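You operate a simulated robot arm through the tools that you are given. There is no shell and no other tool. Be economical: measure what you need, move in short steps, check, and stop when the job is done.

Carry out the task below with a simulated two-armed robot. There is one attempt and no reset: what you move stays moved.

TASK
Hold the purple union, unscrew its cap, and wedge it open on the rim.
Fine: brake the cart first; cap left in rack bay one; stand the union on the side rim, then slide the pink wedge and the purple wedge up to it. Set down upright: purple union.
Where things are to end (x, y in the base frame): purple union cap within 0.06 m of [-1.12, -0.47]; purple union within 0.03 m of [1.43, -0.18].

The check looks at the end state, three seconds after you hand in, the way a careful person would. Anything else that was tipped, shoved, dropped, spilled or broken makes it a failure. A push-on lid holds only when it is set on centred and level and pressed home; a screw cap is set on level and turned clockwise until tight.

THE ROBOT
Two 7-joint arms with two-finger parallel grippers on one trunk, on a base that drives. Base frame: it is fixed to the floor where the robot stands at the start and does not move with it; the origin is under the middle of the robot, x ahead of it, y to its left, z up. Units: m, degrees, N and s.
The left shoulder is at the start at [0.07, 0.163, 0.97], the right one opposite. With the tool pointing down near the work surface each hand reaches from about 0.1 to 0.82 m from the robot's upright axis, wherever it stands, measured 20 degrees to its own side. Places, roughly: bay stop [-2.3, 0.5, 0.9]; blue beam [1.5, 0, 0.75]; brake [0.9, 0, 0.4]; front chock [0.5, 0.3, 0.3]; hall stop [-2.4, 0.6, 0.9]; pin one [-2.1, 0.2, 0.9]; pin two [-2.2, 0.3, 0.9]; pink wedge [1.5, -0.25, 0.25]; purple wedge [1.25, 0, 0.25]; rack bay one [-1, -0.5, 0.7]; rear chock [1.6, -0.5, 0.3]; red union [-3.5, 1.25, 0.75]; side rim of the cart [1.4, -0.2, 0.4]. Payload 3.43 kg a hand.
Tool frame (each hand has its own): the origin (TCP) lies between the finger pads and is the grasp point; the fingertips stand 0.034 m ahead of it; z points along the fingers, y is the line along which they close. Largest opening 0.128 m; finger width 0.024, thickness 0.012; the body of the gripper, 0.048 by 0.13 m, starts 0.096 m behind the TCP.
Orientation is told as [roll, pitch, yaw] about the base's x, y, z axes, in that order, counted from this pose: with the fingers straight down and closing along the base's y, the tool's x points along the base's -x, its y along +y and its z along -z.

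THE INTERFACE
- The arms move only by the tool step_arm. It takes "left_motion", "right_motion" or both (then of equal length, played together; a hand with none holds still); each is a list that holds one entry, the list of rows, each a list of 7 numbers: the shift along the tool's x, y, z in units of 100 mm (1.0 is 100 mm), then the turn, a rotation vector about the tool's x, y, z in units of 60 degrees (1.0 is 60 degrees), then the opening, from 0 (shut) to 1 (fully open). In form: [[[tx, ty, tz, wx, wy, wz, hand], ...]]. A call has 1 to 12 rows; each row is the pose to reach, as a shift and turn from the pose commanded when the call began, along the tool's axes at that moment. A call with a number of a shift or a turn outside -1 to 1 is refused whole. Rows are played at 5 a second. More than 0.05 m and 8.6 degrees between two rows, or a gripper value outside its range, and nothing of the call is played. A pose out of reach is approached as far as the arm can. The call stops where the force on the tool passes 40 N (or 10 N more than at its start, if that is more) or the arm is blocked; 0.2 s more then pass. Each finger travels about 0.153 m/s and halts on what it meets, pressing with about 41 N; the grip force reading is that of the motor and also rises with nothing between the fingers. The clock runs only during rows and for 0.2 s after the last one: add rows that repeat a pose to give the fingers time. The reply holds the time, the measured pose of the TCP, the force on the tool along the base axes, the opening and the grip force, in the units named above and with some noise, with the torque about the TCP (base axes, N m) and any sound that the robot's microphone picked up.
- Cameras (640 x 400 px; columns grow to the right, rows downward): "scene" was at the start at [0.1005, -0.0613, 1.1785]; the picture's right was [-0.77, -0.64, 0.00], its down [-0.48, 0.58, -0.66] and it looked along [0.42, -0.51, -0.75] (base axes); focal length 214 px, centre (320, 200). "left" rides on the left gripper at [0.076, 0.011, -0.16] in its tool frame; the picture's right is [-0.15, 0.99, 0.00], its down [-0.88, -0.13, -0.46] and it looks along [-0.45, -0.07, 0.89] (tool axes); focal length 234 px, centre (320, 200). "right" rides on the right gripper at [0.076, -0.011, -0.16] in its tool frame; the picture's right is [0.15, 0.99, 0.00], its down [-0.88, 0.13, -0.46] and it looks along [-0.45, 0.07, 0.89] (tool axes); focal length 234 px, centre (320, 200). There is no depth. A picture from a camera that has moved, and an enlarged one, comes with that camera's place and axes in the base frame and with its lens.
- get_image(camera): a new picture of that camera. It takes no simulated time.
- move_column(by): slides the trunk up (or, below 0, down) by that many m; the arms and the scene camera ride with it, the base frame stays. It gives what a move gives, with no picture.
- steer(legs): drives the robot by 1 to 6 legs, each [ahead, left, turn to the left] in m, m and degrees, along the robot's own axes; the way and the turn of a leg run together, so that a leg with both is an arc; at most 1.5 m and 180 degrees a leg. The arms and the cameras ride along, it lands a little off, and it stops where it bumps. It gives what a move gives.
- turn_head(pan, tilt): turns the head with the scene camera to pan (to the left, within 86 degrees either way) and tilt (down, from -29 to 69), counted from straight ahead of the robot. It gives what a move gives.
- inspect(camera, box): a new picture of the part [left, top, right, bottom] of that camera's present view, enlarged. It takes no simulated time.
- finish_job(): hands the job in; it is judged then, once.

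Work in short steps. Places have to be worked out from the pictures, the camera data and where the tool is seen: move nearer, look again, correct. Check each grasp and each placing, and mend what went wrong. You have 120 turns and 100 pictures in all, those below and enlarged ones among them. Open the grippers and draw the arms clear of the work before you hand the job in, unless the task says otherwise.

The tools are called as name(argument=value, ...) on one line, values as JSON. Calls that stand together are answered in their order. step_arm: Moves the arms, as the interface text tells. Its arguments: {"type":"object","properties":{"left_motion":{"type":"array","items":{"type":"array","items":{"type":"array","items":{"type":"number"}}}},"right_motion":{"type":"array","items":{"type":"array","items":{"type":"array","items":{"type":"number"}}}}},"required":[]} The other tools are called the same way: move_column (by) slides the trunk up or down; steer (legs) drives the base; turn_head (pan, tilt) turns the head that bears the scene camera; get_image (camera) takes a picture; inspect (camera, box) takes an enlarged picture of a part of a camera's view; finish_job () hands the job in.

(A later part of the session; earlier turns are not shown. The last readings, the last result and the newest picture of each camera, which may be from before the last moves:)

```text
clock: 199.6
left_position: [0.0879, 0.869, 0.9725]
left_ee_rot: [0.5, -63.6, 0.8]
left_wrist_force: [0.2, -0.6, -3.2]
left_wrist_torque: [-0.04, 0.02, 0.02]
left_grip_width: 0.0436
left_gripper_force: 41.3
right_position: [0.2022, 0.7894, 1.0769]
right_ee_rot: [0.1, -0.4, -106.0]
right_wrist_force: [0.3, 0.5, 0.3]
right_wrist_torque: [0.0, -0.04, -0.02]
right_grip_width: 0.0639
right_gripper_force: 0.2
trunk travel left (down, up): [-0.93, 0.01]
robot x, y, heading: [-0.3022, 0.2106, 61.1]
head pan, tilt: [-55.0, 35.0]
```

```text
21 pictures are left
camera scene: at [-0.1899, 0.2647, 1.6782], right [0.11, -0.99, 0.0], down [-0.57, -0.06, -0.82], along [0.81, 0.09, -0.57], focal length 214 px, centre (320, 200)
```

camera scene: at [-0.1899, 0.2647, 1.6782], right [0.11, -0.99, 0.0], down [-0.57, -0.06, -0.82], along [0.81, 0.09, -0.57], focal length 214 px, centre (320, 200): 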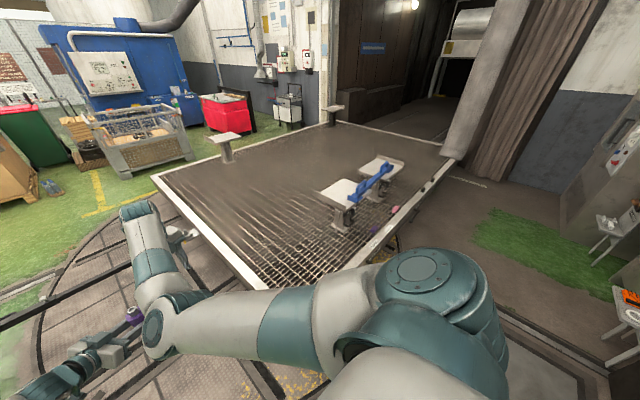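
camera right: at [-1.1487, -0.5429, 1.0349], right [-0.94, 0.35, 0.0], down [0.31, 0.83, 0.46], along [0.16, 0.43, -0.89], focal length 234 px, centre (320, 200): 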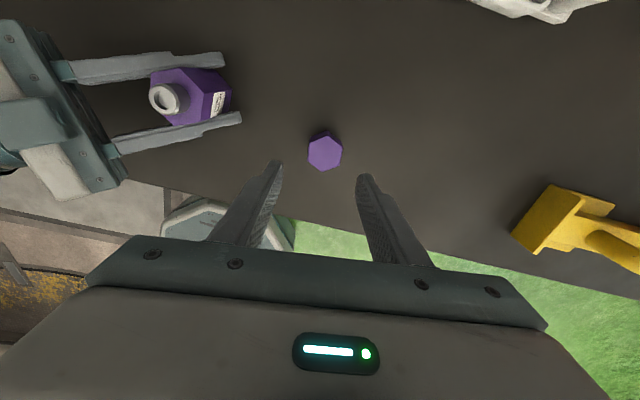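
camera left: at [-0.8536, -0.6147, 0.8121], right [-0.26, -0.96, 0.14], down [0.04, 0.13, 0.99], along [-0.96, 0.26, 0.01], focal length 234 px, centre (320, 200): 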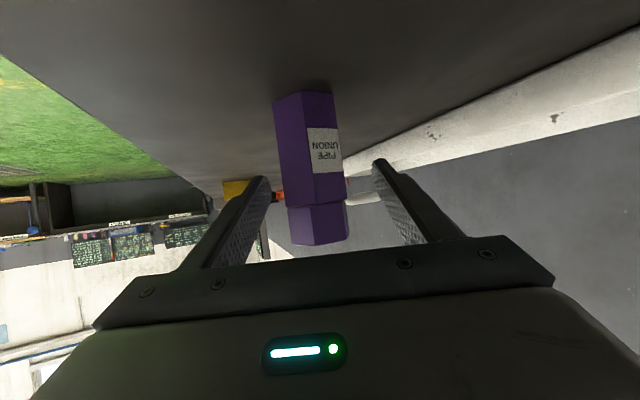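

Clear floor to my right. I drive sideways along the cart to stand off in front of the target.

steer(legs=[[-0.16, -0.834, 0], [-0.16, -0.834, 0]])

turn_head(pan=0, tilt=50)

get_image(camera="scene")

```text
clock: 208.2
left_position: [1.3948, -0.205, 0.9724]
left_ee_rot: [0.6, -63.7, 1.5]
left_wrist_force: [-0.5, 0.3, -3.0]
left_wrist_torque: [-0.03, 0.0, 0.01]
left_grip_width: 0.0438
left_gripper_force: 40.9
right_position: [1.5087, -0.2813, 1.0787]
right_ee_rot: [0.0, -0.3, -105.5]
right_wrist_force: [0.0, 0.7, -0.3]
right_wrist_torque: [0.02, -0.02, 0.0]
right_grip_width: 0.0641
right_gripper_force: 0.0
trunk travel left (down, up): [-0.93, 0.01]
robot x, y, heading: [1.0139, -0.8662, 61.8]
head pan, tilt: [-55.0, 35.0]
```

```text
clock: 209.4
left_position: [1.394, -0.2054, 0.972]
left_ee_rot: [0.5, -63.7, 1.4]
left_wrist_force: [-0.4, -0.3, -4.2]
left_wrist_torque: [-0.02, 0.0, 0.02]
left_grip_width: 0.0438
left_gripper_force: 40.9
right_position: [1.5118, -0.2818, 1.0784]
right_ee_rot: [0.1, -0.3, -105.5]
right_wrist_force: [0.5, 0.7, -0.6]
right_wrist_torque: [0.0, 0.03, 0.01]
right_grip_width: 0.0642
right_gripper_force: 0.1
trunk travel left (down, up): [-0.93, 0.01]
robot x, y, heading: [1.0101, -0.865, 61.7]
head pan, tilt: [0.0, 50.0]
```

```text
20 pictures are left
camera scene: at [1.073, -0.7544, 1.6565], right [0.88, -0.47, 0.0], down [-0.36, -0.67, -0.64], along [0.3, 0.57, -0.77], focal length 214 px, centre (320, 200)
```

scene: 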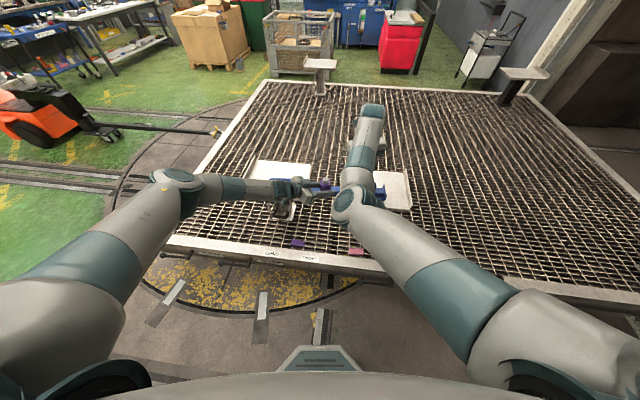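

I enlarge the rim region to locate its edges and the wedges relative to the target.

inspect(camera="scene", box=[250, 215, 410, 285])

```text
4.00 times, centred on (330, 250) of scene
camera zoom: at [1.073, -0.7544, 1.6565], right [0.88, -0.47, 0.0], down [-0.36, -0.67, -0.64], along [0.3, 0.57, -0.77], focal length 858 px, centre (280, 0)
```

zoom: 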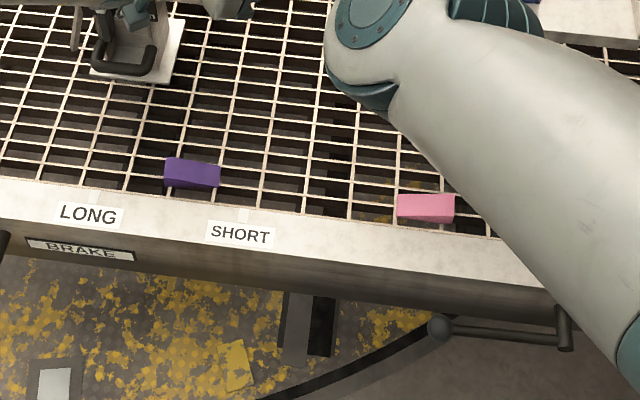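

Triangulating from two standpoints: deck/rim z≈0.36, purple wedge (1.275, -0.066), pink wedge (1.60, -0.305); the target (1.43, -0.18) lies right between them. I turn to heading 90° so the left hand comes in across the rim, and move so the union is above the target.

steer(legs=[[0, 0, 28.3], [-0.08, -0.395, 0]])

move_column(by=-0.3)

get_image(camera="left")

get_image(camera="scene")

```text
clock: 213.3
left_position: [1.4334, -0.1857, 0.9721]
left_ee_rot: [0.5, -63.6, 29.2]
left_wrist_force: [-0.4, 0.0, -3.2]
left_wrist_torque: [0.0, 0.01, 0.0]
left_grip_width: 0.0439
left_gripper_force: 41.0
right_position: [1.5712, -0.1988, 1.0781]
right_ee_rot: [0.2, -0.3, -77.8]
right_wrist_force: [-0.5, -0.3, 0.3]
right_wrist_torque: [0.03, -0.02, 0.02]
right_grip_width: 0.0639
right_gripper_force: 0.0
trunk travel left (down, up): [-0.93, 0.01]
robot x, y, heading: [1.3991, -0.9474, 89.2]
head pan, tilt: [0.0, 50.0]
```

```text
clock: 216.3
left_position: [1.434, -0.1865, 0.6733]
left_ee_rot: [0.6, -63.6, 29.1]
left_wrist_force: [-0.1, 0.2, -2.7]
left_wrist_torque: [0.01, -0.01, 0.01]
left_grip_width: 0.044
left_gripper_force: 41.0
right_position: [1.572, -0.1999, 0.778]
right_ee_rot: [0.0, -0.3, -77.8]
right_wrist_force: [-0.7, -0.1, -0.4]
right_wrist_torque: [-0.01, -0.02, 0.02]
right_grip_width: 0.0641
right_gripper_force: 0.0
trunk travel left (down, up): [-0.63, 0.31]
robot x, y, heading: [1.4015, -0.9478, 89.3]
head pan, tilt: [0.0, 50.0]
```

```text
18 pictures are left
camera left: at [1.2757, -0.2632, 0.6762], right [-0.43, 0.89, 0.14], down [0.05, -0.13, 0.99], along [0.9, 0.43, 0.01], focal length 234 px, centre (320, 200)
```

left: 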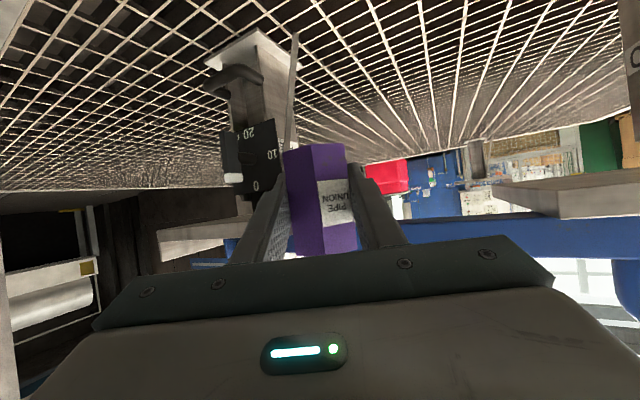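

```text
17 pictures are left
camera scene: at [1.4037, -0.8223, 1.3566], right [1.0, -0.01, 0.0], down [-0.01, -0.77, -0.64], along [0.01, 0.64, -0.77], focal length 214 px, centre (320, 200)
```

scene: 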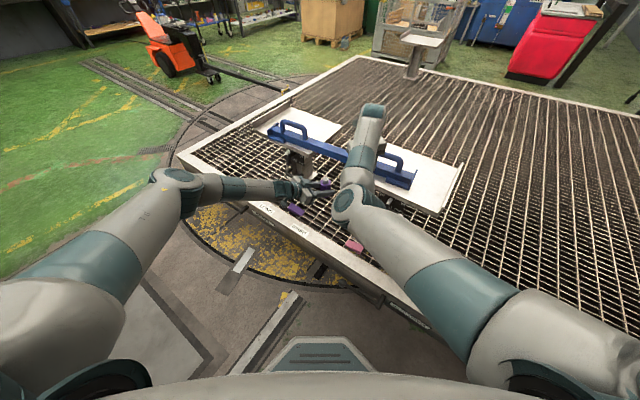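

The right hand hangs close to the blue beam and its table; before lowering further I raise it and move it out to the right and back toward me.

step_arm(right_motion=[[[0, 0, -0.3, 0, 0, 0, 0.5], [0, 0, -0.6, 0, 0, 0, 0.5], [0, 0, -0.8, 0, 0, 0, 0.3]]])

step_arm(right_motion=[[[-0.3, 0.25, 0, 0, 0, 0, 0], [-0.65, 0.5, 0, 0, 0, 0, 0], [-0.98, 0.75, 0, 0, 0, 0, 0]]])

step_arm(right_motion=[[[-0.3, 0.25, 0, 0, 0, 0, 0], [-0.65, 0.5, 0, 0, 0, 0, 0], [-0.98, 0.75, 0, 0, 0, 0, 0]]])

get_image(camera="scene")

```text
clock: 217.1
left_position: [1.4324, -0.186, 0.6713]
left_ee_rot: [0.6, -63.6, 29.0]
left_wrist_force: [-0.2, -0.1, -2.9]
left_wrist_torque: [0.01, 0.02, 0.0]
left_grip_width: 0.0437
left_gripper_force: 41.1
right_position: [1.5712, -0.1996, 0.858]
right_ee_rot: [0.0, -0.3, -77.7]
right_wrist_force: [0.3, 0.8, 0.5]
right_wrist_torque: [-0.02, -0.04, 0.02]
right_grip_width: 0.0386
right_gripper_force: 0.1
trunk travel left (down, up): [-0.63, 0.31]
robot x, y, heading: [1.4027, -0.9497, 89.5]
head pan, tilt: [0.0, 50.0]
```

```text
clock: 217.9
left_position: [1.4339, -0.1863, 0.6716]
left_ee_rot: [0.6, -63.6, 29.0]
left_wrist_force: [-0.4, -0.7, -3.6]
left_wrist_torque: [0.03, 0.02, 0.01]
left_grip_width: 0.0439
left_gripper_force: 41.3
right_position: [1.6766, -0.2674, 0.8511]
right_ee_rot: [0.0, -0.2, -77.7]
right_wrist_force: [-0.7, -0.3, 0.6]
right_wrist_torque: [0.02, 0.03, 0.0]
right_grip_width: 0.0002
right_gripper_force: 32.7
right hand out of reach, approached as far as the arm can: row 2, 3
trunk travel left (down, up): [-0.63, 0.31]
robot x, y, heading: [1.399, -0.9435, 89.4]
head pan, tilt: [0.0, 50.0]
```

```text
clock: 218.7
left_position: [1.434, -0.1861, 0.673]
left_ee_rot: [0.6, -63.5, 29.0]
left_wrist_force: [0.9, 0.2, -3.7]
left_wrist_torque: [0.02, 0.04, 0.0]
left_grip_width: 0.0437
left_gripper_force: 41.1
right_position: [1.7704, -0.3486, 0.8511]
right_ee_rot: [0.1, -0.3, -77.9]
right_wrist_force: [-0.5, 0.8, 0.5]
right_wrist_torque: [0.01, 0.0, -0.04]
right_grip_width: 0.0
right_gripper_force: 33.1
trunk travel left (down, up): [-0.63, 0.31]
robot x, y, heading: [1.4037, -0.9486, 89.4]
head pan, tilt: [0.0, 50.0]
```

```text
16 pictures are left
camera scene: at [1.4047, -0.8224, 1.3565], right [1.0, -0.01, 0.0], down [-0.01, -0.77, -0.64], along [0.01, 0.64, -0.77], focal length 214 px, centre (320, 200)
```

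scene: 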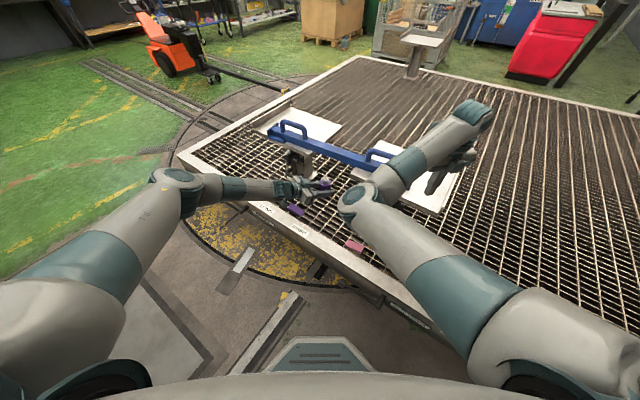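

The right hand is clear of the table edge; I pull it slightly more outward and lower the trunk 0.24 m.

step_arm(right_motion=[[[-0.2, 0.12, 0, 0, 0, 0, 0], [-0.45, 0.24, 0, 0, 0, 0, 0], [-0.69, 0.36, 0, 0, 0, 0, 0]]])

move_column(by=-0.24)

get_image(camera="left")

```text
clock: 219.5
left_position: [1.4332, -0.1863, 0.672]
left_ee_rot: [0.5, -63.6, 28.9]
left_wrist_force: [-0.8, -1.2, -3.3]
left_wrist_torque: [-0.04, 0.02, 0.02]
left_grip_width: 0.0438
left_gripper_force: 41.2
right_position: [1.8189, -0.4061, 0.8497]
right_ee_rot: [0.0, -0.3, -77.8]
right_wrist_force: [0.4, -0.1, -0.6]
right_wrist_torque: [0.0, 0.02, 0.01]
right_grip_width: 0.0
right_gripper_force: 33.0
trunk travel left (down, up): [-0.63, 0.31]
robot x, y, heading: [1.3985, -0.9464, 89.5]
head pan, tilt: [0.0, 50.0]
```

```text
clock: 222.0
left_position: [1.4349, -0.1872, 0.4332]
left_ee_rot: [0.6, -63.6, 29.1]
left_wrist_force: [-1.2, -0.3, -3.3]
left_wrist_torque: [0.0, 0.01, -0.03]
left_grip_width: 0.0438
left_gripper_force: 40.8
right_position: [1.8201, -0.4073, 0.612]
right_ee_rot: [0.1, -0.2, -77.9]
right_wrist_force: [-0.5, -0.4, 0.0]
right_wrist_torque: [0.0, 0.02, 0.0]
right_grip_width: 0.0002
right_gripper_force: 33.1
trunk travel left (down, up): [-0.39, 0.55]
robot x, y, heading: [1.405, -0.9477, 89.5]
head pan, tilt: [0.0, 50.0]
```

```text
15 pictures are left
camera left: at [1.2757, -0.2634, 0.4363], right [-0.43, 0.89, 0.14], down [0.05, -0.13, 0.99], along [0.9, 0.43, 0.01], focal length 234 px, centre (320, 200)
```

left: 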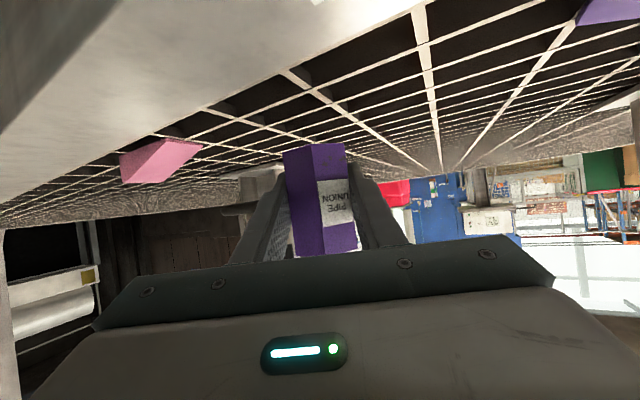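

Both wedges are visible either side. I lower the union vertically in small steps until contact.

step_arm(left_motion=[[[0.045, 0, 0.022, 0, 0, 0, 0], [0.09, 0, 0.044, 0, 0, 0, 0], [0.134, 0, 0.066, 0, 0, 0, 0], [0.18, 0, 0.089, 0, 0, 0, 0]]])

step_arm(left_motion=[[[0.027, 0, 0.013, 0, 0, 0, 0], [0.054, 0, 0.026, 0, 0, 0, 0], [0.08, 0, 0.04, 0, 0, 0, 0]]])

```text
clock: 223.0
left_position: [1.4333, -0.1845, 0.4109]
left_ee_rot: [0.6, -63.6, 29.1]
left_wrist_force: [0.3, 0.1, -3.4]
left_wrist_torque: [0.02, 0.0, -0.02]
left_grip_width: 0.0438
left_gripper_force: 41.0
right_position: [1.8197, -0.4065, 0.6107]
right_ee_rot: [0.0, -0.3, -77.8]
right_wrist_force: [0.2, 0.5, -0.4]
right_wrist_torque: [0.0, 0.01, -0.01]
right_grip_width: 0.0001
right_gripper_force: 32.7
trunk travel left (down, up): [-0.39, 0.55]
robot x, y, heading: [1.4032, -0.9494, 89.2]
head pan, tilt: [0.0, 50.0]
```

```text
clock: 223.8
left_position: [1.4339, -0.1867, 0.4025]
left_ee_rot: [0.6, -63.6, 29.1]
left_wrist_force: [-0.4, 0.2, -2.6]
left_wrist_torque: [0.03, -0.03, 0.04]
left_grip_width: 0.0437
left_gripper_force: 40.9
right_position: [1.8202, -0.4057, 0.6099]
right_ee_rot: [-0.1, -0.2, -77.8]
right_wrist_force: [-0.4, -0.3, 0.0]
right_wrist_torque: [0.0, -0.01, -0.03]
right_grip_width: 0.0001
right_gripper_force: 32.9
trunk travel left (down, up): [-0.39, 0.55]
robot x, y, heading: [1.4037, -0.9482, 89.3]
head pan, tilt: [0.0, 50.0]
```

Base near z 0.365, no contact yet; I continue in 3 mm steps.

step_arm(left_motion=[[[0.027, 0, 0.013, 0, 0, 0, 0], [0.054, 0, 0.026, 0, 0, 0, 0], [0.08, 0, 0.04, 0, 0, 0, 0]]])

step_arm(left_motion=[[[0.027, 0, 0.013, 0, 0, 0, 0], [0.054, 0, 0.026, 0, 0, 0, 0]]])

get_image(camera="left")

```text
clock: 224.6
left_position: [1.4339, -0.1863, 0.394]
left_ee_rot: [0.7, -63.6, 29.1]
left_wrist_force: [-0.2, -0.5, -2.5]
left_wrist_torque: [0.0, 0.01, 0.04]
left_grip_width: 0.0437
left_gripper_force: 41.0
right_position: [1.8203, -0.4059, 0.6098]
right_ee_rot: [0.0, -0.3, -77.8]
right_wrist_force: [0.2, 0.7, -0.1]
right_wrist_torque: [0.01, 0.01, -0.03]
right_grip_width: 0.0
right_gripper_force: 33.1
trunk travel left (down, up): [-0.39, 0.55]
robot x, y, heading: [1.4024, -0.9506, 89.5]
head pan, tilt: [0.0, 50.0]
```

```text
clock: 225.2
left_position: [1.4339, -0.1862, 0.3906]
left_ee_rot: [0.5, -63.8, 29.0]
left_wrist_force: [-1.9, -4.1, 10.8]
left_wrist_torque: [-0.47, 0.03, -0.03]
left_grip_width: 0.044
left_gripper_force: 41.3
right_position: [1.8202, -0.4069, 0.612]
right_ee_rot: [0.0, -0.2, -77.8]
right_wrist_force: [0.2, 0.1, 0.2]
right_wrist_torque: [0.02, -0.01, 0.01]
right_grip_width: 0.0
right_gripper_force: 32.9
trunk travel left (down, up): [-0.39, 0.55]
robot x, y, heading: [1.4033, -0.9476, 89.3]
head pan, tilt: [0.0, 50.0]
```

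```text
14 pictures are left
camera left: at [1.2752, -0.2627, 0.3943], right [-0.43, 0.89, 0.14], down [0.05, -0.13, 0.99], along [0.9, 0.43, 0.01], focal length 234 px, centre (320, 200)
```

left: 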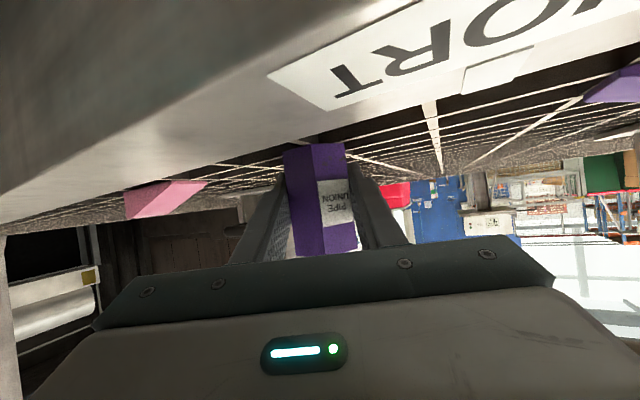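

Contact at base z≈0.353. I ease the load and open the fingers a little to see if it stands upright.

step_arm(left_motion=[[[0, 0, 0, 0, 0, 0, 0.36], [0, 0, 0, 0, 0, 0, 0.4], [0, 0, 0, 0, 0, 0, 0.45], [0, 0, 0, 0, 0, 0, 0.45]]])

get_image(camera="left")

inspect(camera="scene", box=[260, 80, 400, 180])

```text
clock: 226.2
left_position: [1.4329, -0.1863, 0.3884]
left_ee_rot: [0.6, -63.6, 29.1]
left_wrist_force: [-0.4, -0.5, -0.6]
left_wrist_torque: [-0.02, -0.01, -0.02]
left_grip_width: 0.0573
left_gripper_force: 0.0
right_position: [1.8208, -0.4064, 0.6105]
right_ee_rot: [-0.1, -0.4, -77.7]
right_wrist_force: [-0.4, -0.5, 0.8]
right_wrist_torque: [0.03, 0.01, -0.01]
right_grip_width: 0.0
right_gripper_force: 33.4
trunk travel left (down, up): [-0.39, 0.55]
robot x, y, heading: [1.4009, -0.9515, 89.4]
head pan, tilt: [0.0, 50.0]
```

```text
13 pictures are left
camera left: at [1.2746, -0.2629, 0.3922], right [-0.43, 0.89, 0.14], down [0.05, -0.13, 0.99], along [0.9, 0.43, 0.01], focal length 234 px, centre (320, 200)
```

left: 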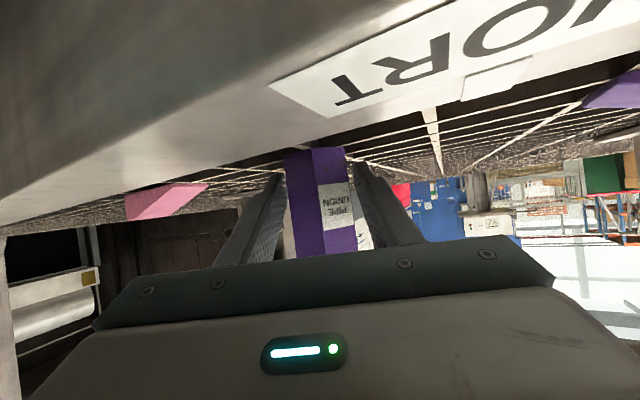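

```text
4.00 times, centred on (330, 130) of scene
camera zoom: at [1.4037, -0.8227, 1.1165], right [1.0, -0.01, 0.0], down [-0.01, -0.77, -0.64], along [0.01, 0.64, -0.77], focal length 858 px, centre (280, 480)
```

zoom: 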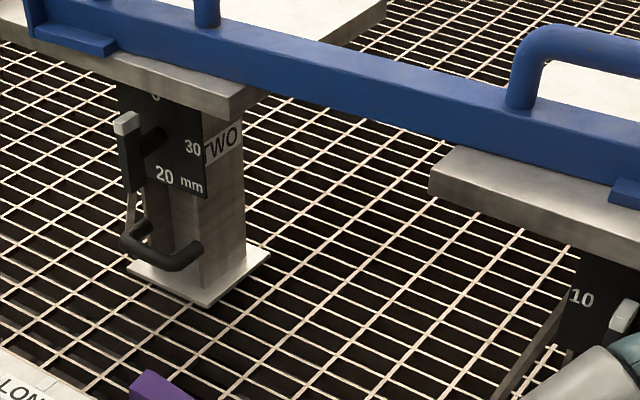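

It appears to stand freely and upright. I view it from the scene camera.

inspect(camera="scene", box=[260, 150, 400, 240])

```text
4.44 times, centred on (330, 195) of scene
camera zoom: at [1.4037, -0.8227, 1.1165], right [1.0, -0.01, 0.0], down [-0.01, -0.77, -0.64], along [0.01, 0.64, -0.77], focal length 953 px, centre (276, 222)
```

zoom: 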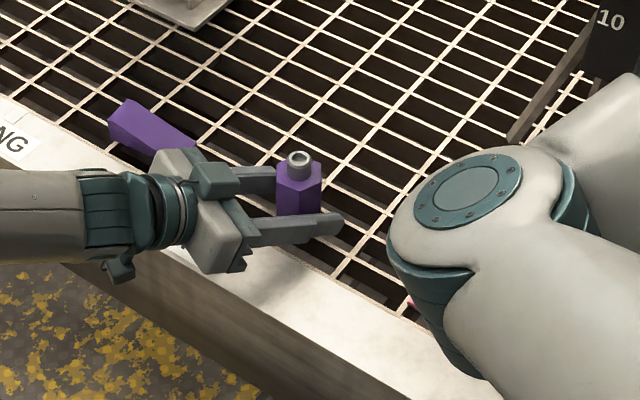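

The union stands on the deck at about (1.435, -0.188). I open wider, draw the left hand straight back, then up, and raise the trunk.

step_arm(left_motion=[[[0, 0, 0, 0, 0, 0, 0.6], [0.0, 0, 0.0, 0, 0, 0, 0.6], [0.13, 0, -0.27, 0, 0, 0, 0.6], [0.27, 0, -0.54, 0, 0, 0, 0.6], [0.4, 0, -0.81, 0, 0, 0, 0.6], [0.22, 0, -0.9, 0, 0, 0, 0.6], [0.0, 0, -1.0, 0, 0, 0, 0.6]]])

move_column(by=0.3)

inspect(camera="scene", box=[230, 190, 430, 300])

```text
clock: 227.8
left_position: [1.3574, -0.2296, 0.4325]
left_ee_rot: [0.7, -63.6, 28.9]
left_wrist_force: [0.3, -0.2, -0.5]
left_wrist_torque: [0.02, 0.0, 0.03]
left_grip_width: 0.0769
left_gripper_force: 0.1
right_position: [1.8193, -0.407, 0.6112]
right_ee_rot: [0.0, -0.2, -77.9]
right_wrist_force: [0.3, -0.2, -0.1]
right_wrist_torque: [-0.01, -0.01, -0.01]
right_grip_width: 0.0002
right_gripper_force: 33.2
trunk travel left (down, up): [-0.39, 0.55]
robot x, y, heading: [1.3992, -0.9487, 89.4]
head pan, tilt: [0.0, 50.0]
```

```text
clock: 230.8
left_position: [1.3561, -0.23, 0.7307]
left_ee_rot: [0.7, -63.7, 29.0]
left_wrist_force: [0.1, 0.3, -0.4]
left_wrist_torque: [0.04, 0.01, 0.01]
left_grip_width: 0.0768
left_gripper_force: 0.1
right_position: [1.8204, -0.4068, 0.9101]
right_ee_rot: [-0.1, -0.3, -77.8]
right_wrist_force: [-0.4, -0.3, -0.5]
right_wrist_torque: [0.03, 0.01, 0.01]
right_grip_width: 0.0001
right_gripper_force: 32.6
trunk travel left (down, up): [-0.69, 0.25]
robot x, y, heading: [1.4003, -0.9488, 89.4]
head pan, tilt: [0.0, 50.0]
```

```text
3.20 times, centred on (330, 245) of scene
camera zoom: at [1.4037, -0.8225, 1.4165], right [1.0, -0.01, 0.0], down [-0.01, -0.77, -0.64], along [0.01, 0.64, -0.77], focal length 686 px, centre (288, 56)
```

zoom: 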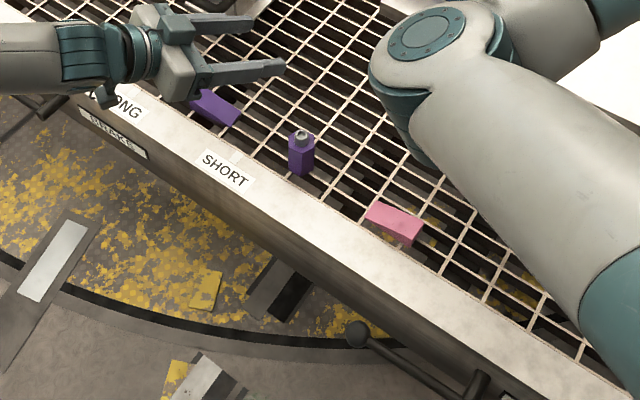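

Excellent view: union upright at (1.432, -0.184), purple wedge centre (1.275, -0.065), pink (1.584, -0.302). I raise the trunk, straighten the left hand to point down, and bring it closer in.

move_column(by=0.25)

step_arm(left_motion=[[[0.09, 0, -0.18, 0, 0.13, 0, 0.6], [0.18, 0, -0.36, 0, 0.27, 0, 0.6], [0.26, 0, -0.54, 0, 0.4, 0, 0.6], [0.35, 0, -0.72, 0, 0.53, 0, 0.6]]])

step_arm(left_motion=[[[0.17, 0, -0.1, 0, 0.13, 0, 0.6], [0.34, 0, -0.21, 0, 0.27, 0, 0.6], [0.51, 0, -0.31, 0, 0.4, 0, 0.6], [0.68, 0, -0.42, 0, 0.53, 0, 0.6]]])

steer(legs=[[0, 0, -35.4], [0.079, 0.311, 0]])

```text
clock: 233.4
left_position: [1.3563, -0.2286, 0.9823]
left_ee_rot: [0.6, -63.5, 29.0]
left_wrist_force: [-0.3, -0.2, 0.1]
left_wrist_torque: [0.02, 0.02, 0.03]
left_grip_width: 0.0766
left_gripper_force: 0.1
right_position: [1.8198, -0.4061, 1.1608]
right_ee_rot: [0.0, -0.4, -77.7]
right_wrist_force: [0.1, 0.3, 0.1]
right_wrist_torque: [0.01, -0.02, -0.01]
right_grip_width: 0.0001
right_gripper_force: 33.1
trunk travel left (down, up): [-0.94, 0.0]
robot x, y, heading: [1.4026, -0.9495, 89.6]
head pan, tilt: [0.0, 50.0]
```

```text
clock: 234.4
left_position: [1.2953, -0.2646, 0.9822]
left_ee_rot: [0.4, -35.5, 29.5]
left_wrist_force: [-0.4, -0.2, 0.5]
left_wrist_torque: [-0.01, 0.04, -0.01]
left_grip_width: 0.0766
left_gripper_force: 0.1
left hand out of reach, approached as far as the arm can: row 4
right_position: [1.8202, -0.4063, 1.1602]
right_ee_rot: [0.0, -0.2, -77.8]
right_wrist_force: [-0.5, -0.8, 0.4]
right_wrist_torque: [-0.01, -0.04, 0.01]
right_grip_width: 0.0
right_gripper_force: 32.9
trunk travel left (down, up): [-0.94, 0.0]
robot x, y, heading: [1.4017, -0.9503, 89.0]
head pan, tilt: [0.0, 50.0]
```

```text
clock: 235.4
left_position: [1.1784, -0.3144, 1.0039]
left_ee_rot: [3.9, -11.2, 31.6]
left_wrist_force: [-0.4, -0.1, -0.1]
left_wrist_torque: [-0.02, -0.02, 0.01]
left_grip_width: 0.0769
left_gripper_force: 0.2
left hand out of reach, approached as far as the arm can: row 1, 2, 3, 4
right_position: [1.8188, -0.4067, 1.1609]
right_ee_rot: [0.1, -0.3, -77.8]
right_wrist_force: [-1.0, 0.2, 0.3]
right_wrist_torque: [0.03, -0.01, 0.01]
right_grip_width: 0.0
right_gripper_force: 32.8
trunk travel left (down, up): [-0.94, 0.0]
robot x, y, heading: [1.4029, -0.9495, 89.1]
head pan, tilt: [0.0, 50.0]
```

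```text
clock: 239.2
left_position: [1.3779, -0.0578, 1.0082]
left_ee_rot: [4.3, -11.1, -3.5]
left_wrist_force: [0.1, 0.3, 0.3]
left_wrist_torque: [0.04, 0.03, 0.0]
left_grip_width: 0.0768
left_gripper_force: 0.1
right_position: [1.847, -0.5055, 1.162]
right_ee_rot: [-0.1, 0.0, -113.0]
right_wrist_force: [0.2, 0.0, 0.3]
right_wrist_torque: [0.12, 0.0, -0.02]
right_grip_width: 0.0001
right_gripper_force: 33.5
trunk travel left (down, up): [-0.94, 0.0]
robot x, y, heading: [1.1957, -0.6981, 54.2]
head pan, tilt: [0.0, 50.0]
```

I level the left hand, yaw it to -33° to straddle the purple wedge, and move above it; then lower the trunk.

step_arm(left_motion=[[[0.2, -0.03, 0, 0.014, 0.037, 0.098, 0.6], [0.4, -0.05, 0, 0.029, 0.074, 0.196, 0.6], [0.6, -0.08, 0, 0.043, 0.111, 0.294, 0.6], [0.8, -0.1, 0, 0.058, 0.148, 0.392, 0.6], [1.0, -0.13, 0, 0.072, 0.185, 0.49, 0.6], [1.0, -0.13, 0, 0.072, 0.185, 0.49, 0.6]]])

move_column(by=-0.4)

get_image(camera="left")

```text
clock: 240.6
left_position: [1.279, -0.1431, 0.9689]
left_ee_rot: [4.7, 2.2, -30.8]
left_wrist_force: [0.8, -0.4, -0.3]
left_wrist_torque: [0.03, -0.03, -0.01]
left_grip_width: 0.0769
left_gripper_force: 0.2
left hand out of reach, approached as far as the arm can: row 1, 2, 3, 4, 5, 6
right_position: [1.8479, -0.4986, 1.1613]
right_ee_rot: [0.0, -0.2, -112.9]
right_wrist_force: [-0.3, -0.1, 0.1]
right_wrist_torque: [0.0, -0.02, -0.04]
right_grip_width: 0.0
right_gripper_force: 33.1
trunk travel left (down, up): [-0.94, 0.0]
robot x, y, heading: [1.1945, -0.7044, 54.4]
head pan, tilt: [0.0, 50.0]
```

```text
clock: 244.4
left_position: [1.2797, -0.1437, 0.5679]
left_ee_rot: [4.8, 2.2, -30.8]
left_wrist_force: [0.3, -0.4, -0.7]
left_wrist_torque: [0.01, 0.02, -0.01]
left_grip_width: 0.0768
left_gripper_force: 0.0
right_position: [1.8469, -0.4992, 0.7616]
right_ee_rot: [0.1, -0.3, -113.0]
right_wrist_force: [0.5, 0.9, -0.3]
right_wrist_torque: [-0.06, 0.02, -0.01]
right_grip_width: 0.0
right_gripper_force: 33.1
trunk travel left (down, up): [-0.54, 0.4]
robot x, y, heading: [1.1942, -0.7028, 54.5]
head pan, tilt: [0.0, 50.0]
```

```text
9 pictures are left
camera left: at [1.2197, -0.1086, 0.7317], right [0.63, 0.77, 0.08], down [0.68, -0.6, 0.41], along [0.36, -0.21, -0.91], focal length 234 px, centre (320, 200)
```

left: 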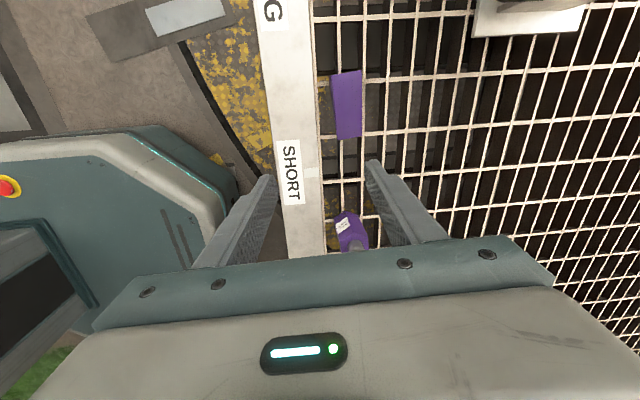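

Wedge centre confirmed at (1.273, -0.067), lying along the rim. I level the hand, yaw to -37°, and move over it.

step_arm(left_motion=[[[0.15, 0.21, 0, 0.027, -0.012, 0.034, 0.6], [0.3, 0.42, 0.1, 0.053, -0.025, 0.069, 0.6], [0.455, 0.637, 0.2, 0.08, -0.037, 0.103, 0.6], [0.455, 0.637, 0.4, 0.08, -0.037, 0.103, 0.6], [0.455, 0.637, 0.4, 0.08, -0.037, 0.103, 0.6]]])

```text
clock: 245.7
left_position: [1.2751, -0.166, 0.5201]
left_ee_rot: [3.7, 1.0, -35.2]
left_wrist_force: [0.1, 0.4, -0.3]
left_wrist_torque: [0.03, -0.02, 0.0]
left_grip_width: 0.0768
left_gripper_force: 0.0
left hand out of reach, approached as far as the arm can: row 1, 2, 3, 4, 5
right_position: [1.8478, -0.4993, 0.7607]
right_ee_rot: [-0.1, -0.2, -112.9]
right_wrist_force: [-0.4, -0.6, -0.5]
right_wrist_torque: [0.03, 0.02, 0.03]
right_grip_width: 0.0
right_gripper_force: 32.7
trunk travel left (down, up): [-0.54, 0.4]
robot x, y, heading: [1.1921, -0.7043, 54.5]
head pan, tilt: [0.0, 50.0]
```

The left arm can't go out that far to its own side with this yaw; it works better in front. I drive 0.28 m to the left along the rim so the purple wedge is straight ahead.

steer(legs=[[0, 0.28, 0]])

step_arm(left_motion=[[[0, 0, -0.1, 0.03, -0.01, 0.015, 0.6], [0, 0, -0.1, 0.06, -0.017, 0.03, 0.6]]])

```text
clock: 247.6
left_position: [1.044, 0.0025, 0.5211]
left_ee_rot: [3.6, 0.7, -34.6]
left_wrist_force: [0.6, -0.4, -0.5]
left_wrist_torque: [-0.01, -0.03, 0.01]
left_grip_width: 0.0768
left_gripper_force: 0.0
right_position: [1.6201, -0.3266, 0.7619]
right_ee_rot: [0.1, -0.3, -112.4]
right_wrist_force: [0.5, -0.8, -0.6]
right_wrist_torque: [0.01, 0.02, -0.04]
right_grip_width: 0.0
right_gripper_force: 33.8
trunk travel left (down, up): [-0.54, 0.4]
robot x, y, heading: [0.9676, -0.5384, 54.7]
head pan, tilt: [0.0, 50.0]
```

```text
clock: 248.2
left_position: [1.0453, -0.0134, 0.5298]
left_ee_rot: [2.2, 0.5, -35.3]
left_wrist_force: [0.5, 0.9, -1.2]
left_wrist_torque: [-0.01, -0.01, -0.03]
left_grip_width: 0.0765
left_gripper_force: 0.0
left hand out of reach, approached as far as the arm can: row 1, 2
right_position: [1.6209, -0.3273, 0.7609]
right_ee_rot: [-0.1, -0.1, -112.3]
right_wrist_force: [-0.3, -0.8, 0.1]
right_wrist_torque: [0.02, -0.01, 0.0]
right_grip_width: 0.0
right_gripper_force: 32.5
trunk travel left (down, up): [-0.54, 0.4]
robot x, y, heading: [0.9678, -0.5316, 55.0]
head pan, tilt: [0.0, 50.0]
```

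Now I move the left hand to above the wedge, levelling it on the way.

step_arm(left_motion=[[[-0.33, 0.12, 0, 0.012, -0.003, 0.01, 0.6], [-0.66, 0.25, 0, 0.025, -0.006, 0.02, 0.6], [-1.0, 0.38, 0, 0.037, -0.008, 0.028, 0.6]]])

step_arm(left_motion=[[[-0.33, 0.15, 0, 0, 0, 0, 0.6], [-0.66, 0.3, 0, 0, 0, 0, 0.6], [-1.0, 0.4, 0, 0, 0, 0, 0.6]]])

```text
clock: 249.0
left_position: [1.1377, -0.0722, 0.5288]
left_ee_rot: [-1.3, -0.4, -37.7]
left_wrist_force: [-0.2, 0.3, 0.3]
left_wrist_torque: [0.02, 0.03, 0.01]
left_grip_width: 0.0771
left_gripper_force: 0.0
left hand out of reach, approached as far as the arm can: row 1, 2, 3
right_position: [1.6218, -0.3289, 0.7598]
right_ee_rot: [0.0, -0.2, -112.5]
right_wrist_force: [0.3, -0.9, -0.1]
right_wrist_torque: [0.01, 0.0, -0.01]
right_grip_width: 0.0001
right_gripper_force: 33.1
trunk travel left (down, up): [-0.54, 0.4]
robot x, y, heading: [0.9664, -0.5336, 54.8]
head pan, tilt: [0.0, 50.0]
```

```text
clock: 249.8
left_position: [1.2039, -0.1162, 0.5367]
left_ee_rot: [-2.1, -0.4, -38.1]
left_wrist_force: [0.0, -0.4, -0.7]
left_wrist_torque: [-0.02, -0.01, 0.0]
left_grip_width: 0.0767
left_gripper_force: 0.0
left hand out of reach, approached as far as the arm can: row 1, 2, 3
right_position: [1.6211, -0.3274, 0.7615]
right_ee_rot: [-0.1, -0.2, -112.3]
right_wrist_force: [0.3, 0.6, 0.1]
right_wrist_torque: [0.03, 0.02, 0.01]
right_grip_width: 0.0002
right_gripper_force: 33.0
trunk travel left (down, up): [-0.54, 0.4]
robot x, y, heading: [0.9696, -0.5363, 54.8]
head pan, tilt: [0.0, 50.0]
```

With this yaw the arm can't reach ahead; pushing with closed fingers in its natural yaw (53°, facing me) will do. I turn the left hand 91° counter-clockwise.

step_arm(left_motion=[[[0, 0, 0, 0, 0, -0.13, 0.3], [0, 0, 0, 0, 0, -0.27, 0], [0, 0, 0, 0, 0, -0.4, 0], [0, 0, 0, 0, 0, -0.53, 0], [0, 0, 0, 0, 0, -0.66, 0], [0, 0, 0, 0, 0, -0.76, 0]]])

step_arm(left_motion=[[[0, 0, 0, 0, 0, -0.13, 0], [0, 0, 0, 0, 0, -0.27, 0], [0, 0, 0, 0, 0, -0.4, 0], [0, 0, 0, 0, 0, -0.53, 0], [0, 0, 0, 0, 0, -0.66, 0], [0, 0, 0, 0, 0, -0.76, 0]]])

```text
clock: 251.2
left_position: [1.2041, -0.1142, 0.5362]
left_ee_rot: [-1.9, 1.3, 7.6]
left_wrist_force: [0.8, 0.1, 0.4]
left_wrist_torque: [-0.01, -0.04, -0.03]
left_grip_width: 0.0003
left_gripper_force: 33.4
right_position: [1.621, -0.328, 0.7599]
right_ee_rot: [-0.1, -0.3, -112.4]
right_wrist_force: [-1.0, 0.0, 0.3]
right_wrist_torque: [-0.01, 0.02, -0.01]
right_grip_width: 0.0001
right_gripper_force: 32.9
trunk travel left (down, up): [-0.54, 0.4]
robot x, y, heading: [0.9669, -0.5389, 54.8]
head pan, tilt: [0.0, 50.0]
```

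```text
clock: 252.6
left_position: [1.2026, -0.1154, 0.5352]
left_ee_rot: [-0.4, 2.2, 53.1]
left_wrist_force: [0.6, 0.3, -0.5]
left_wrist_torque: [-0.05, 0.0, 0.0]
left_grip_width: 0.0
left_gripper_force: 33.6
right_position: [1.6215, -0.3259, 0.7618]
right_ee_rot: [-0.1, -0.3, -112.4]
right_wrist_force: [0.4, 0.0, 0.3]
right_wrist_torque: [0.0, -0.03, -0.02]
right_grip_width: 0.0001
right_gripper_force: 32.5
trunk travel left (down, up): [-0.54, 0.4]
robot x, y, heading: [0.9697, -0.5364, 54.9]
head pan, tilt: [0.0, 50.0]
```

Free now. I move to the far (left) end of the purple wedge and lower the closed fingertips to just above the deck.

step_arm(left_motion=[[[-0.28, 0.2, 0, -0.003, -0.018, 0, 0], [-0.55, 0.4, 0, -0.007, -0.037, 0, 0], [-0.83, 0.59, 0, -0.007, -0.037, 0, 0], [-0.83, 0.59, 0.2, -0.007, -0.037, 0, 0], [-0.83, 0.59, 0.4, -0.007, -0.037, 0, 0]]])

get_image(camera="left")

```text
clock: 253.8
left_position: [1.2051, -0.0145, 0.4901]
left_ee_rot: [0.1, -0.1, 53.0]
left_wrist_force: [-0.7, -0.1, 1.0]
left_wrist_torque: [-0.02, -0.02, -0.03]
left_grip_width: 0.0001
left_gripper_force: 32.8
right_position: [1.6213, -0.3278, 0.761]
right_ee_rot: [-0.2, -0.3, -112.5]
right_wrist_force: [-0.6, -0.6, 0.3]
right_wrist_torque: [-0.01, 0.01, -0.01]
right_grip_width: 0.0005
right_gripper_force: 33.2
trunk travel left (down, up): [-0.54, 0.4]
robot x, y, heading: [0.9719, -0.5366, 54.8]
head pan, tilt: [0.0, 50.0]
```

```text
8 pictures are left
camera left: at [1.1511, -0.0681, 0.6516], right [-0.7, 0.71, 0.0], down [0.63, 0.63, 0.46], along [0.32, 0.32, -0.89], focal length 234 px, centre (320, 200)
```

left: 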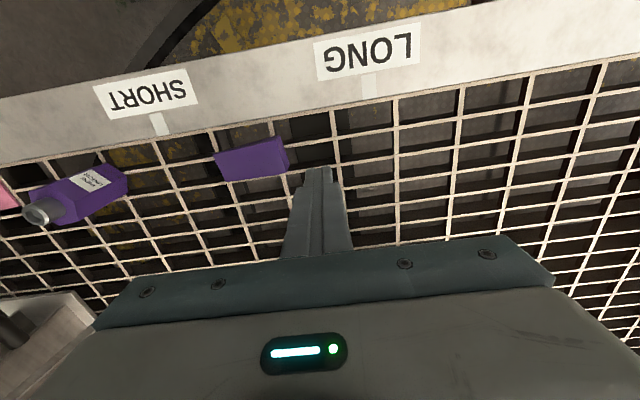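

The fingers stand left-behind the wedge's far end. I shift 6 mm inward, lower to the deck, and push along the rim; total travel to contact should be about 0.155 m — first 0.13 m.

step_arm(left_motion=[[[-0.06, 0, 0.3, 0, 0, 0, 0], [-0.06, 0, 0.6, 0, 0, 0, 0], [-0.06, 0, 0.9, 0, 0, 0, 0], [-0.06, 0, 0.95, 0, 0, 0, 0]]])

step_arm(left_motion=[[[0, -0.1, 0, 0, 0, 0, 0], [0, -0.2, 0, 0, 0, 0, 0], [0, -0.3, 0, 0, 0, 0, 0], [0, -0.4, 0, 0, 0, 0, 0], [0, -0.5, 0, 0, 0, 0, 0], [0, -0.6, 0, 0, 0, 0, 0], [0, -0.7, 0, 0, 0, 0, 0], [0, -0.8, 0, 0, 0, 0, 0]]])

step_arm(left_motion=[[[0, -0.1, 0, 0, 0, 0, 0], [0, -0.2, 0, 0, 0, 0, 0], [0, -0.3, 0, 0, 0, 0, 0], [0, -0.4, 0, 0, 0, 0, 0], [0, -0.5, 0, 0, 0, 0, 0]]])

get_image(camera="left")

```text
clock: 254.8
left_position: [1.2083, -0.0107, 0.3972]
left_ee_rot: [0.0, 0.0, 53.1]
left_wrist_force: [0.3, -1.1, -0.2]
left_wrist_torque: [0.02, -0.03, -0.02]
left_grip_width: 0.0
left_gripper_force: 32.8
right_position: [1.6203, -0.3264, 0.7623]
right_ee_rot: [-0.1, -0.3, -112.4]
right_wrist_force: [0.2, 0.5, -0.2]
right_wrist_torque: [-0.02, 0.03, 0.02]
right_grip_width: 0.0001
right_gripper_force: 33.2
trunk travel left (down, up): [-0.54, 0.4]
robot x, y, heading: [0.972, -0.536, 54.9]
head pan, tilt: [0.0, 50.0]
```

```text
clock: 256.6
left_position: [1.2727, -0.0588, 0.3983]
left_ee_rot: [0.1, 0.0, 53.1]
left_wrist_force: [0.3, 0.0, 0.6]
left_wrist_torque: [-0.01, 0.01, 0.0]
left_grip_width: 0.0003
left_gripper_force: 32.7
right_position: [1.6206, -0.327, 0.7629]
right_ee_rot: [-0.1, -0.2, -112.4]
right_wrist_force: [-0.1, 0.7, -0.6]
right_wrist_torque: [0.0, -0.01, 0.02]
right_grip_width: 0.0
right_gripper_force: 32.8
trunk travel left (down, up): [-0.54, 0.4]
robot x, y, heading: [0.9686, -0.5381, 54.8]
head pan, tilt: [0.0, 50.0]
```

```text
clock: 257.8
left_position: [1.3136, -0.0881, 0.3981]
left_ee_rot: [0.0, 0.0, 53.1]
left_wrist_force: [-0.4, 0.2, -0.1]
left_wrist_torque: [-0.01, -0.01, 0.01]
left_grip_width: 0.0
left_gripper_force: 32.8
right_position: [1.623, -0.3277, 0.7615]
right_ee_rot: [-0.1, -0.2, -112.4]
right_wrist_force: [0.1, -0.3, 0.0]
right_wrist_torque: [0.0, -0.03, 0.0]
right_grip_width: 0.0
right_gripper_force: 32.9
trunk travel left (down, up): [-0.54, 0.4]
robot x, y, heading: [0.9674, -0.5372, 54.7]
head pan, tilt: [0.0, 50.0]
```

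```text
7 pictures are left
camera left: at [1.2607, -0.1414, 0.5584], right [-0.7, 0.71, 0.0], down [0.63, 0.63, 0.46], along [0.32, 0.32, -0.89], focal length 234 px, centre (320, 200)
```

left: 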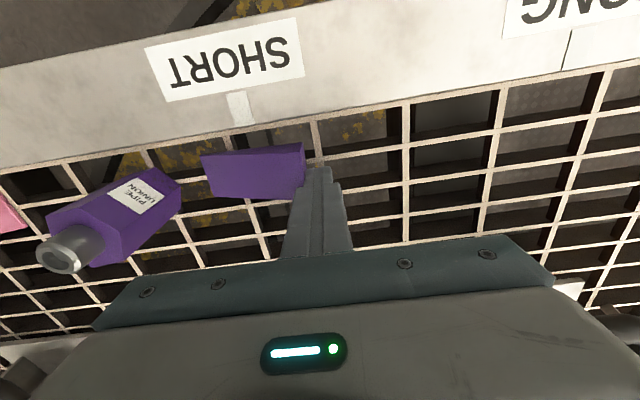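

Good alignment, gap about 2 cm. I push 20 mm more, then creep.

step_arm(left_motion=[[[0, -0.07, 0, 0, 0, 0, 0], [0, -0.14, 0, 0, 0, 0, 0], [0, -0.2, 0, 0, 0, 0, 0]]])

inspect(camera="left", box=[140, 110, 340, 235])

```text
clock: 258.6
left_position: [1.3289, -0.0997, 0.3979]
left_ee_rot: [0.0, 0.0, 53.1]
left_wrist_force: [-0.7, 0.8, 0.7]
left_wrist_torque: [-0.04, -0.01, -0.02]
left_grip_width: 0.0
left_gripper_force: 33.4
right_position: [1.6217, -0.3276, 0.7613]
right_ee_rot: [-0.1, -0.2, -112.4]
right_wrist_force: [-0.5, -0.3, -0.4]
right_wrist_torque: [-0.01, 0.01, -0.02]
right_grip_width: 0.0
right_gripper_force: 32.8
trunk travel left (down, up): [-0.54, 0.4]
robot x, y, heading: [0.9698, -0.5329, 55.0]
head pan, tilt: [0.0, 50.0]
```

```text
3.20 times, centred on (240, 172) of left
camera zoom: at [1.276, -0.1535, 0.5584], right [-0.7, 0.71, 0.0], down [0.63, 0.63, 0.46], along [0.32, 0.32, -0.89], focal length 749 px, centre (576, 288)
```

zoom: 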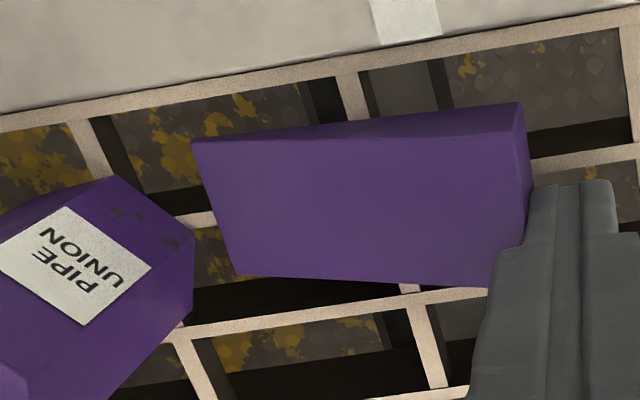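

About 8 mm of gap remains, with the thin edge facing the union. I creep 8 mm.

step_arm(left_motion=[[[0, -0.02, 0, 0, 0, 0, 0], [0, -0.04, 0, 0, 0, 0, 0], [0, -0.06, 0, 0, 0, 0, 0], [0, -0.08, 0, 0, 0, 0, 0]]])

inspect(camera="left", box=[140, 110, 340, 235])

```text
clock: 259.6
left_position: [1.3361, -0.1051, 0.3984]
left_ee_rot: [0.0, 0.1, 53.0]
left_wrist_force: [-0.7, -0.3, 0.7]
left_wrist_torque: [0.0, 0.0, -0.01]
left_grip_width: 0.0
left_gripper_force: 32.9
right_position: [1.6211, -0.3278, 0.761]
right_ee_rot: [0.0, -0.3, -112.4]
right_wrist_force: [0.2, -0.6, -0.4]
right_wrist_torque: [-0.02, 0.02, -0.01]
right_grip_width: 0.0
right_gripper_force: 33.4
trunk travel left (down, up): [-0.54, 0.4]
robot x, y, heading: [0.9695, -0.5386, 55.2]
head pan, tilt: [0.0, 50.0]
```

```text
3.20 times, centred on (240, 172) of left
camera zoom: at [1.2827, -0.1581, 0.5587], right [-0.7, 0.71, 0.0], down [0.63, 0.63, 0.46], along [0.32, 0.32, -0.89], focal length 749 px, centre (576, 288)
```

zoom: 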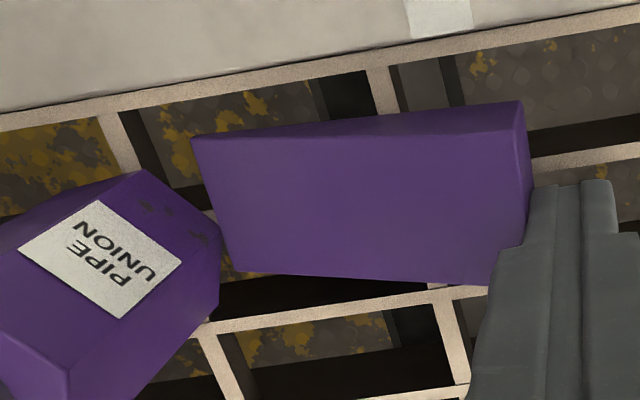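

Just touching. I nudge 1.5 mm more for contact, then back away, lift, and drive right along the rim for the pink wedge.

step_arm(left_motion=[[[0, -0.015, 0, 0, 0, 0, 0], [0, -0.015, 0, 0, 0, 0, 0], [0, 0.2, 0, 0, 0, 0, 0], [0, 0.3, -0.3, 0, 0, 0, 0], [0, 0.3, -0.7, 0, 0, 0, 0], [0, 0.3, -1.0, 0, 0, 0, 0]]])

step_arm(left_motion=[[[0, 0, -0.3, 0, 0, 0, 0], [0, 0, -0.6, 0, 0, 0, 0], [0, 0, -0.9, 0, 0, 0, 0]]])

steer(legs=[[0, -0.36, 0]])

```text
clock: 261.0
left_position: [1.3122, -0.0855, 0.4974]
left_ee_rot: [0.0, -0.1, 53.0]
left_wrist_force: [0.0, 0.4, 0.5]
left_wrist_torque: [0.04, 0.01, -0.04]
left_grip_width: 0.0
left_gripper_force: 32.8
right_position: [1.6196, -0.3277, 0.7607]
right_ee_rot: [-0.1, -0.2, -112.5]
right_wrist_force: [-0.3, 0.3, 0.6]
right_wrist_torque: [0.02, 0.03, 0.02]
right_grip_width: 0.0
right_gripper_force: 33.1
trunk travel left (down, up): [-0.54, 0.4]
robot x, y, heading: [0.9673, -0.5352, 55.1]
head pan, tilt: [0.0, 50.0]
```

```text
clock: 261.8
left_position: [1.3133, -0.0868, 0.5885]
left_ee_rot: [0.0, -0.1, 53.1]
left_wrist_force: [0.8, -0.4, -0.8]
left_wrist_torque: [0.0, 0.05, 0.01]
left_grip_width: 0.0
left_gripper_force: 33.5
right_position: [1.6211, -0.3269, 0.7609]
right_ee_rot: [-0.1, -0.2, -112.4]
right_wrist_force: [0.4, 0.0, -0.8]
right_wrist_torque: [0.02, 0.0, 0.02]
right_grip_width: 0.0
right_gripper_force: 33.3
trunk travel left (down, up): [-0.54, 0.4]
robot x, y, heading: [0.9693, -0.5344, 54.8]
head pan, tilt: [0.0, 50.0]
```

```text
clock: 264.1
left_position: [1.6079, -0.2914, 0.587]
left_ee_rot: [0.1, 0.0, 53.3]
left_wrist_force: [0.7, -0.5, -0.1]
left_wrist_torque: [0.02, 0.04, 0.0]
left_grip_width: 0.0003
left_gripper_force: 33.4
right_position: [1.9175, -0.532, 0.7596]
right_ee_rot: [-0.2, -0.1, -112.1]
right_wrist_force: [0.3, -0.5, 0.7]
right_wrist_torque: [0.0, 0.01, 0.01]
right_grip_width: 0.0001
right_gripper_force: 33.2
trunk travel left (down, up): [-0.54, 0.4]
robot x, y, heading: [1.2661, -0.7444, 55.1]
head pan, tilt: [0.0, 50.0]
```

I move to beyond the pink wedge's far end and look.

step_arm(left_motion=[[[0.07, -0.25, 0, 0, 0, 0, 0], [0.14, -0.5, 0.2, 0, 0, 0, 0], [0.216, -0.75, 0.5, 0, 0, 0, 0], [0.216, -0.75, 0.9, 0, 0, 0, 0]]])

get_image(camera="left")

```text
clock: 265.1
left_position: [1.6556, -0.354, 0.494]
left_ee_rot: [0.1, 0.1, 53.5]
left_wrist_force: [-0.4, 0.7, -0.2]
left_wrist_torque: [0.03, 0.01, 0.0]
left_grip_width: 0.0
left_gripper_force: 33.2
right_position: [1.9183, -0.5316, 0.7599]
right_ee_rot: [-0.2, -0.1, -112.1]
right_wrist_force: [0.0, -0.3, -0.6]
right_wrist_torque: [-0.03, 0.0, -0.03]
right_grip_width: 0.0001
right_gripper_force: 32.7
trunk travel left (down, up): [-0.54, 0.4]
robot x, y, heading: [1.2667, -0.7407, 55.1]
head pan, tilt: [0.0, 50.0]
```

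```text
4 pictures are left
camera left: at [1.6021, -0.4073, 0.655], right [-0.71, 0.71, 0.0], down [0.63, 0.63, 0.45], along [0.32, 0.32, -0.89], focal length 234 px, centre (320, 200)
```

left: 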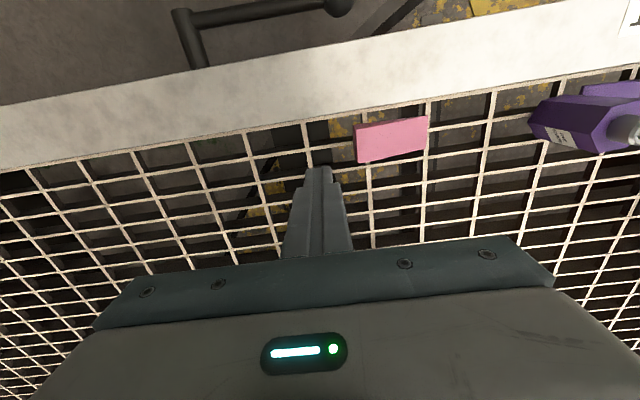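

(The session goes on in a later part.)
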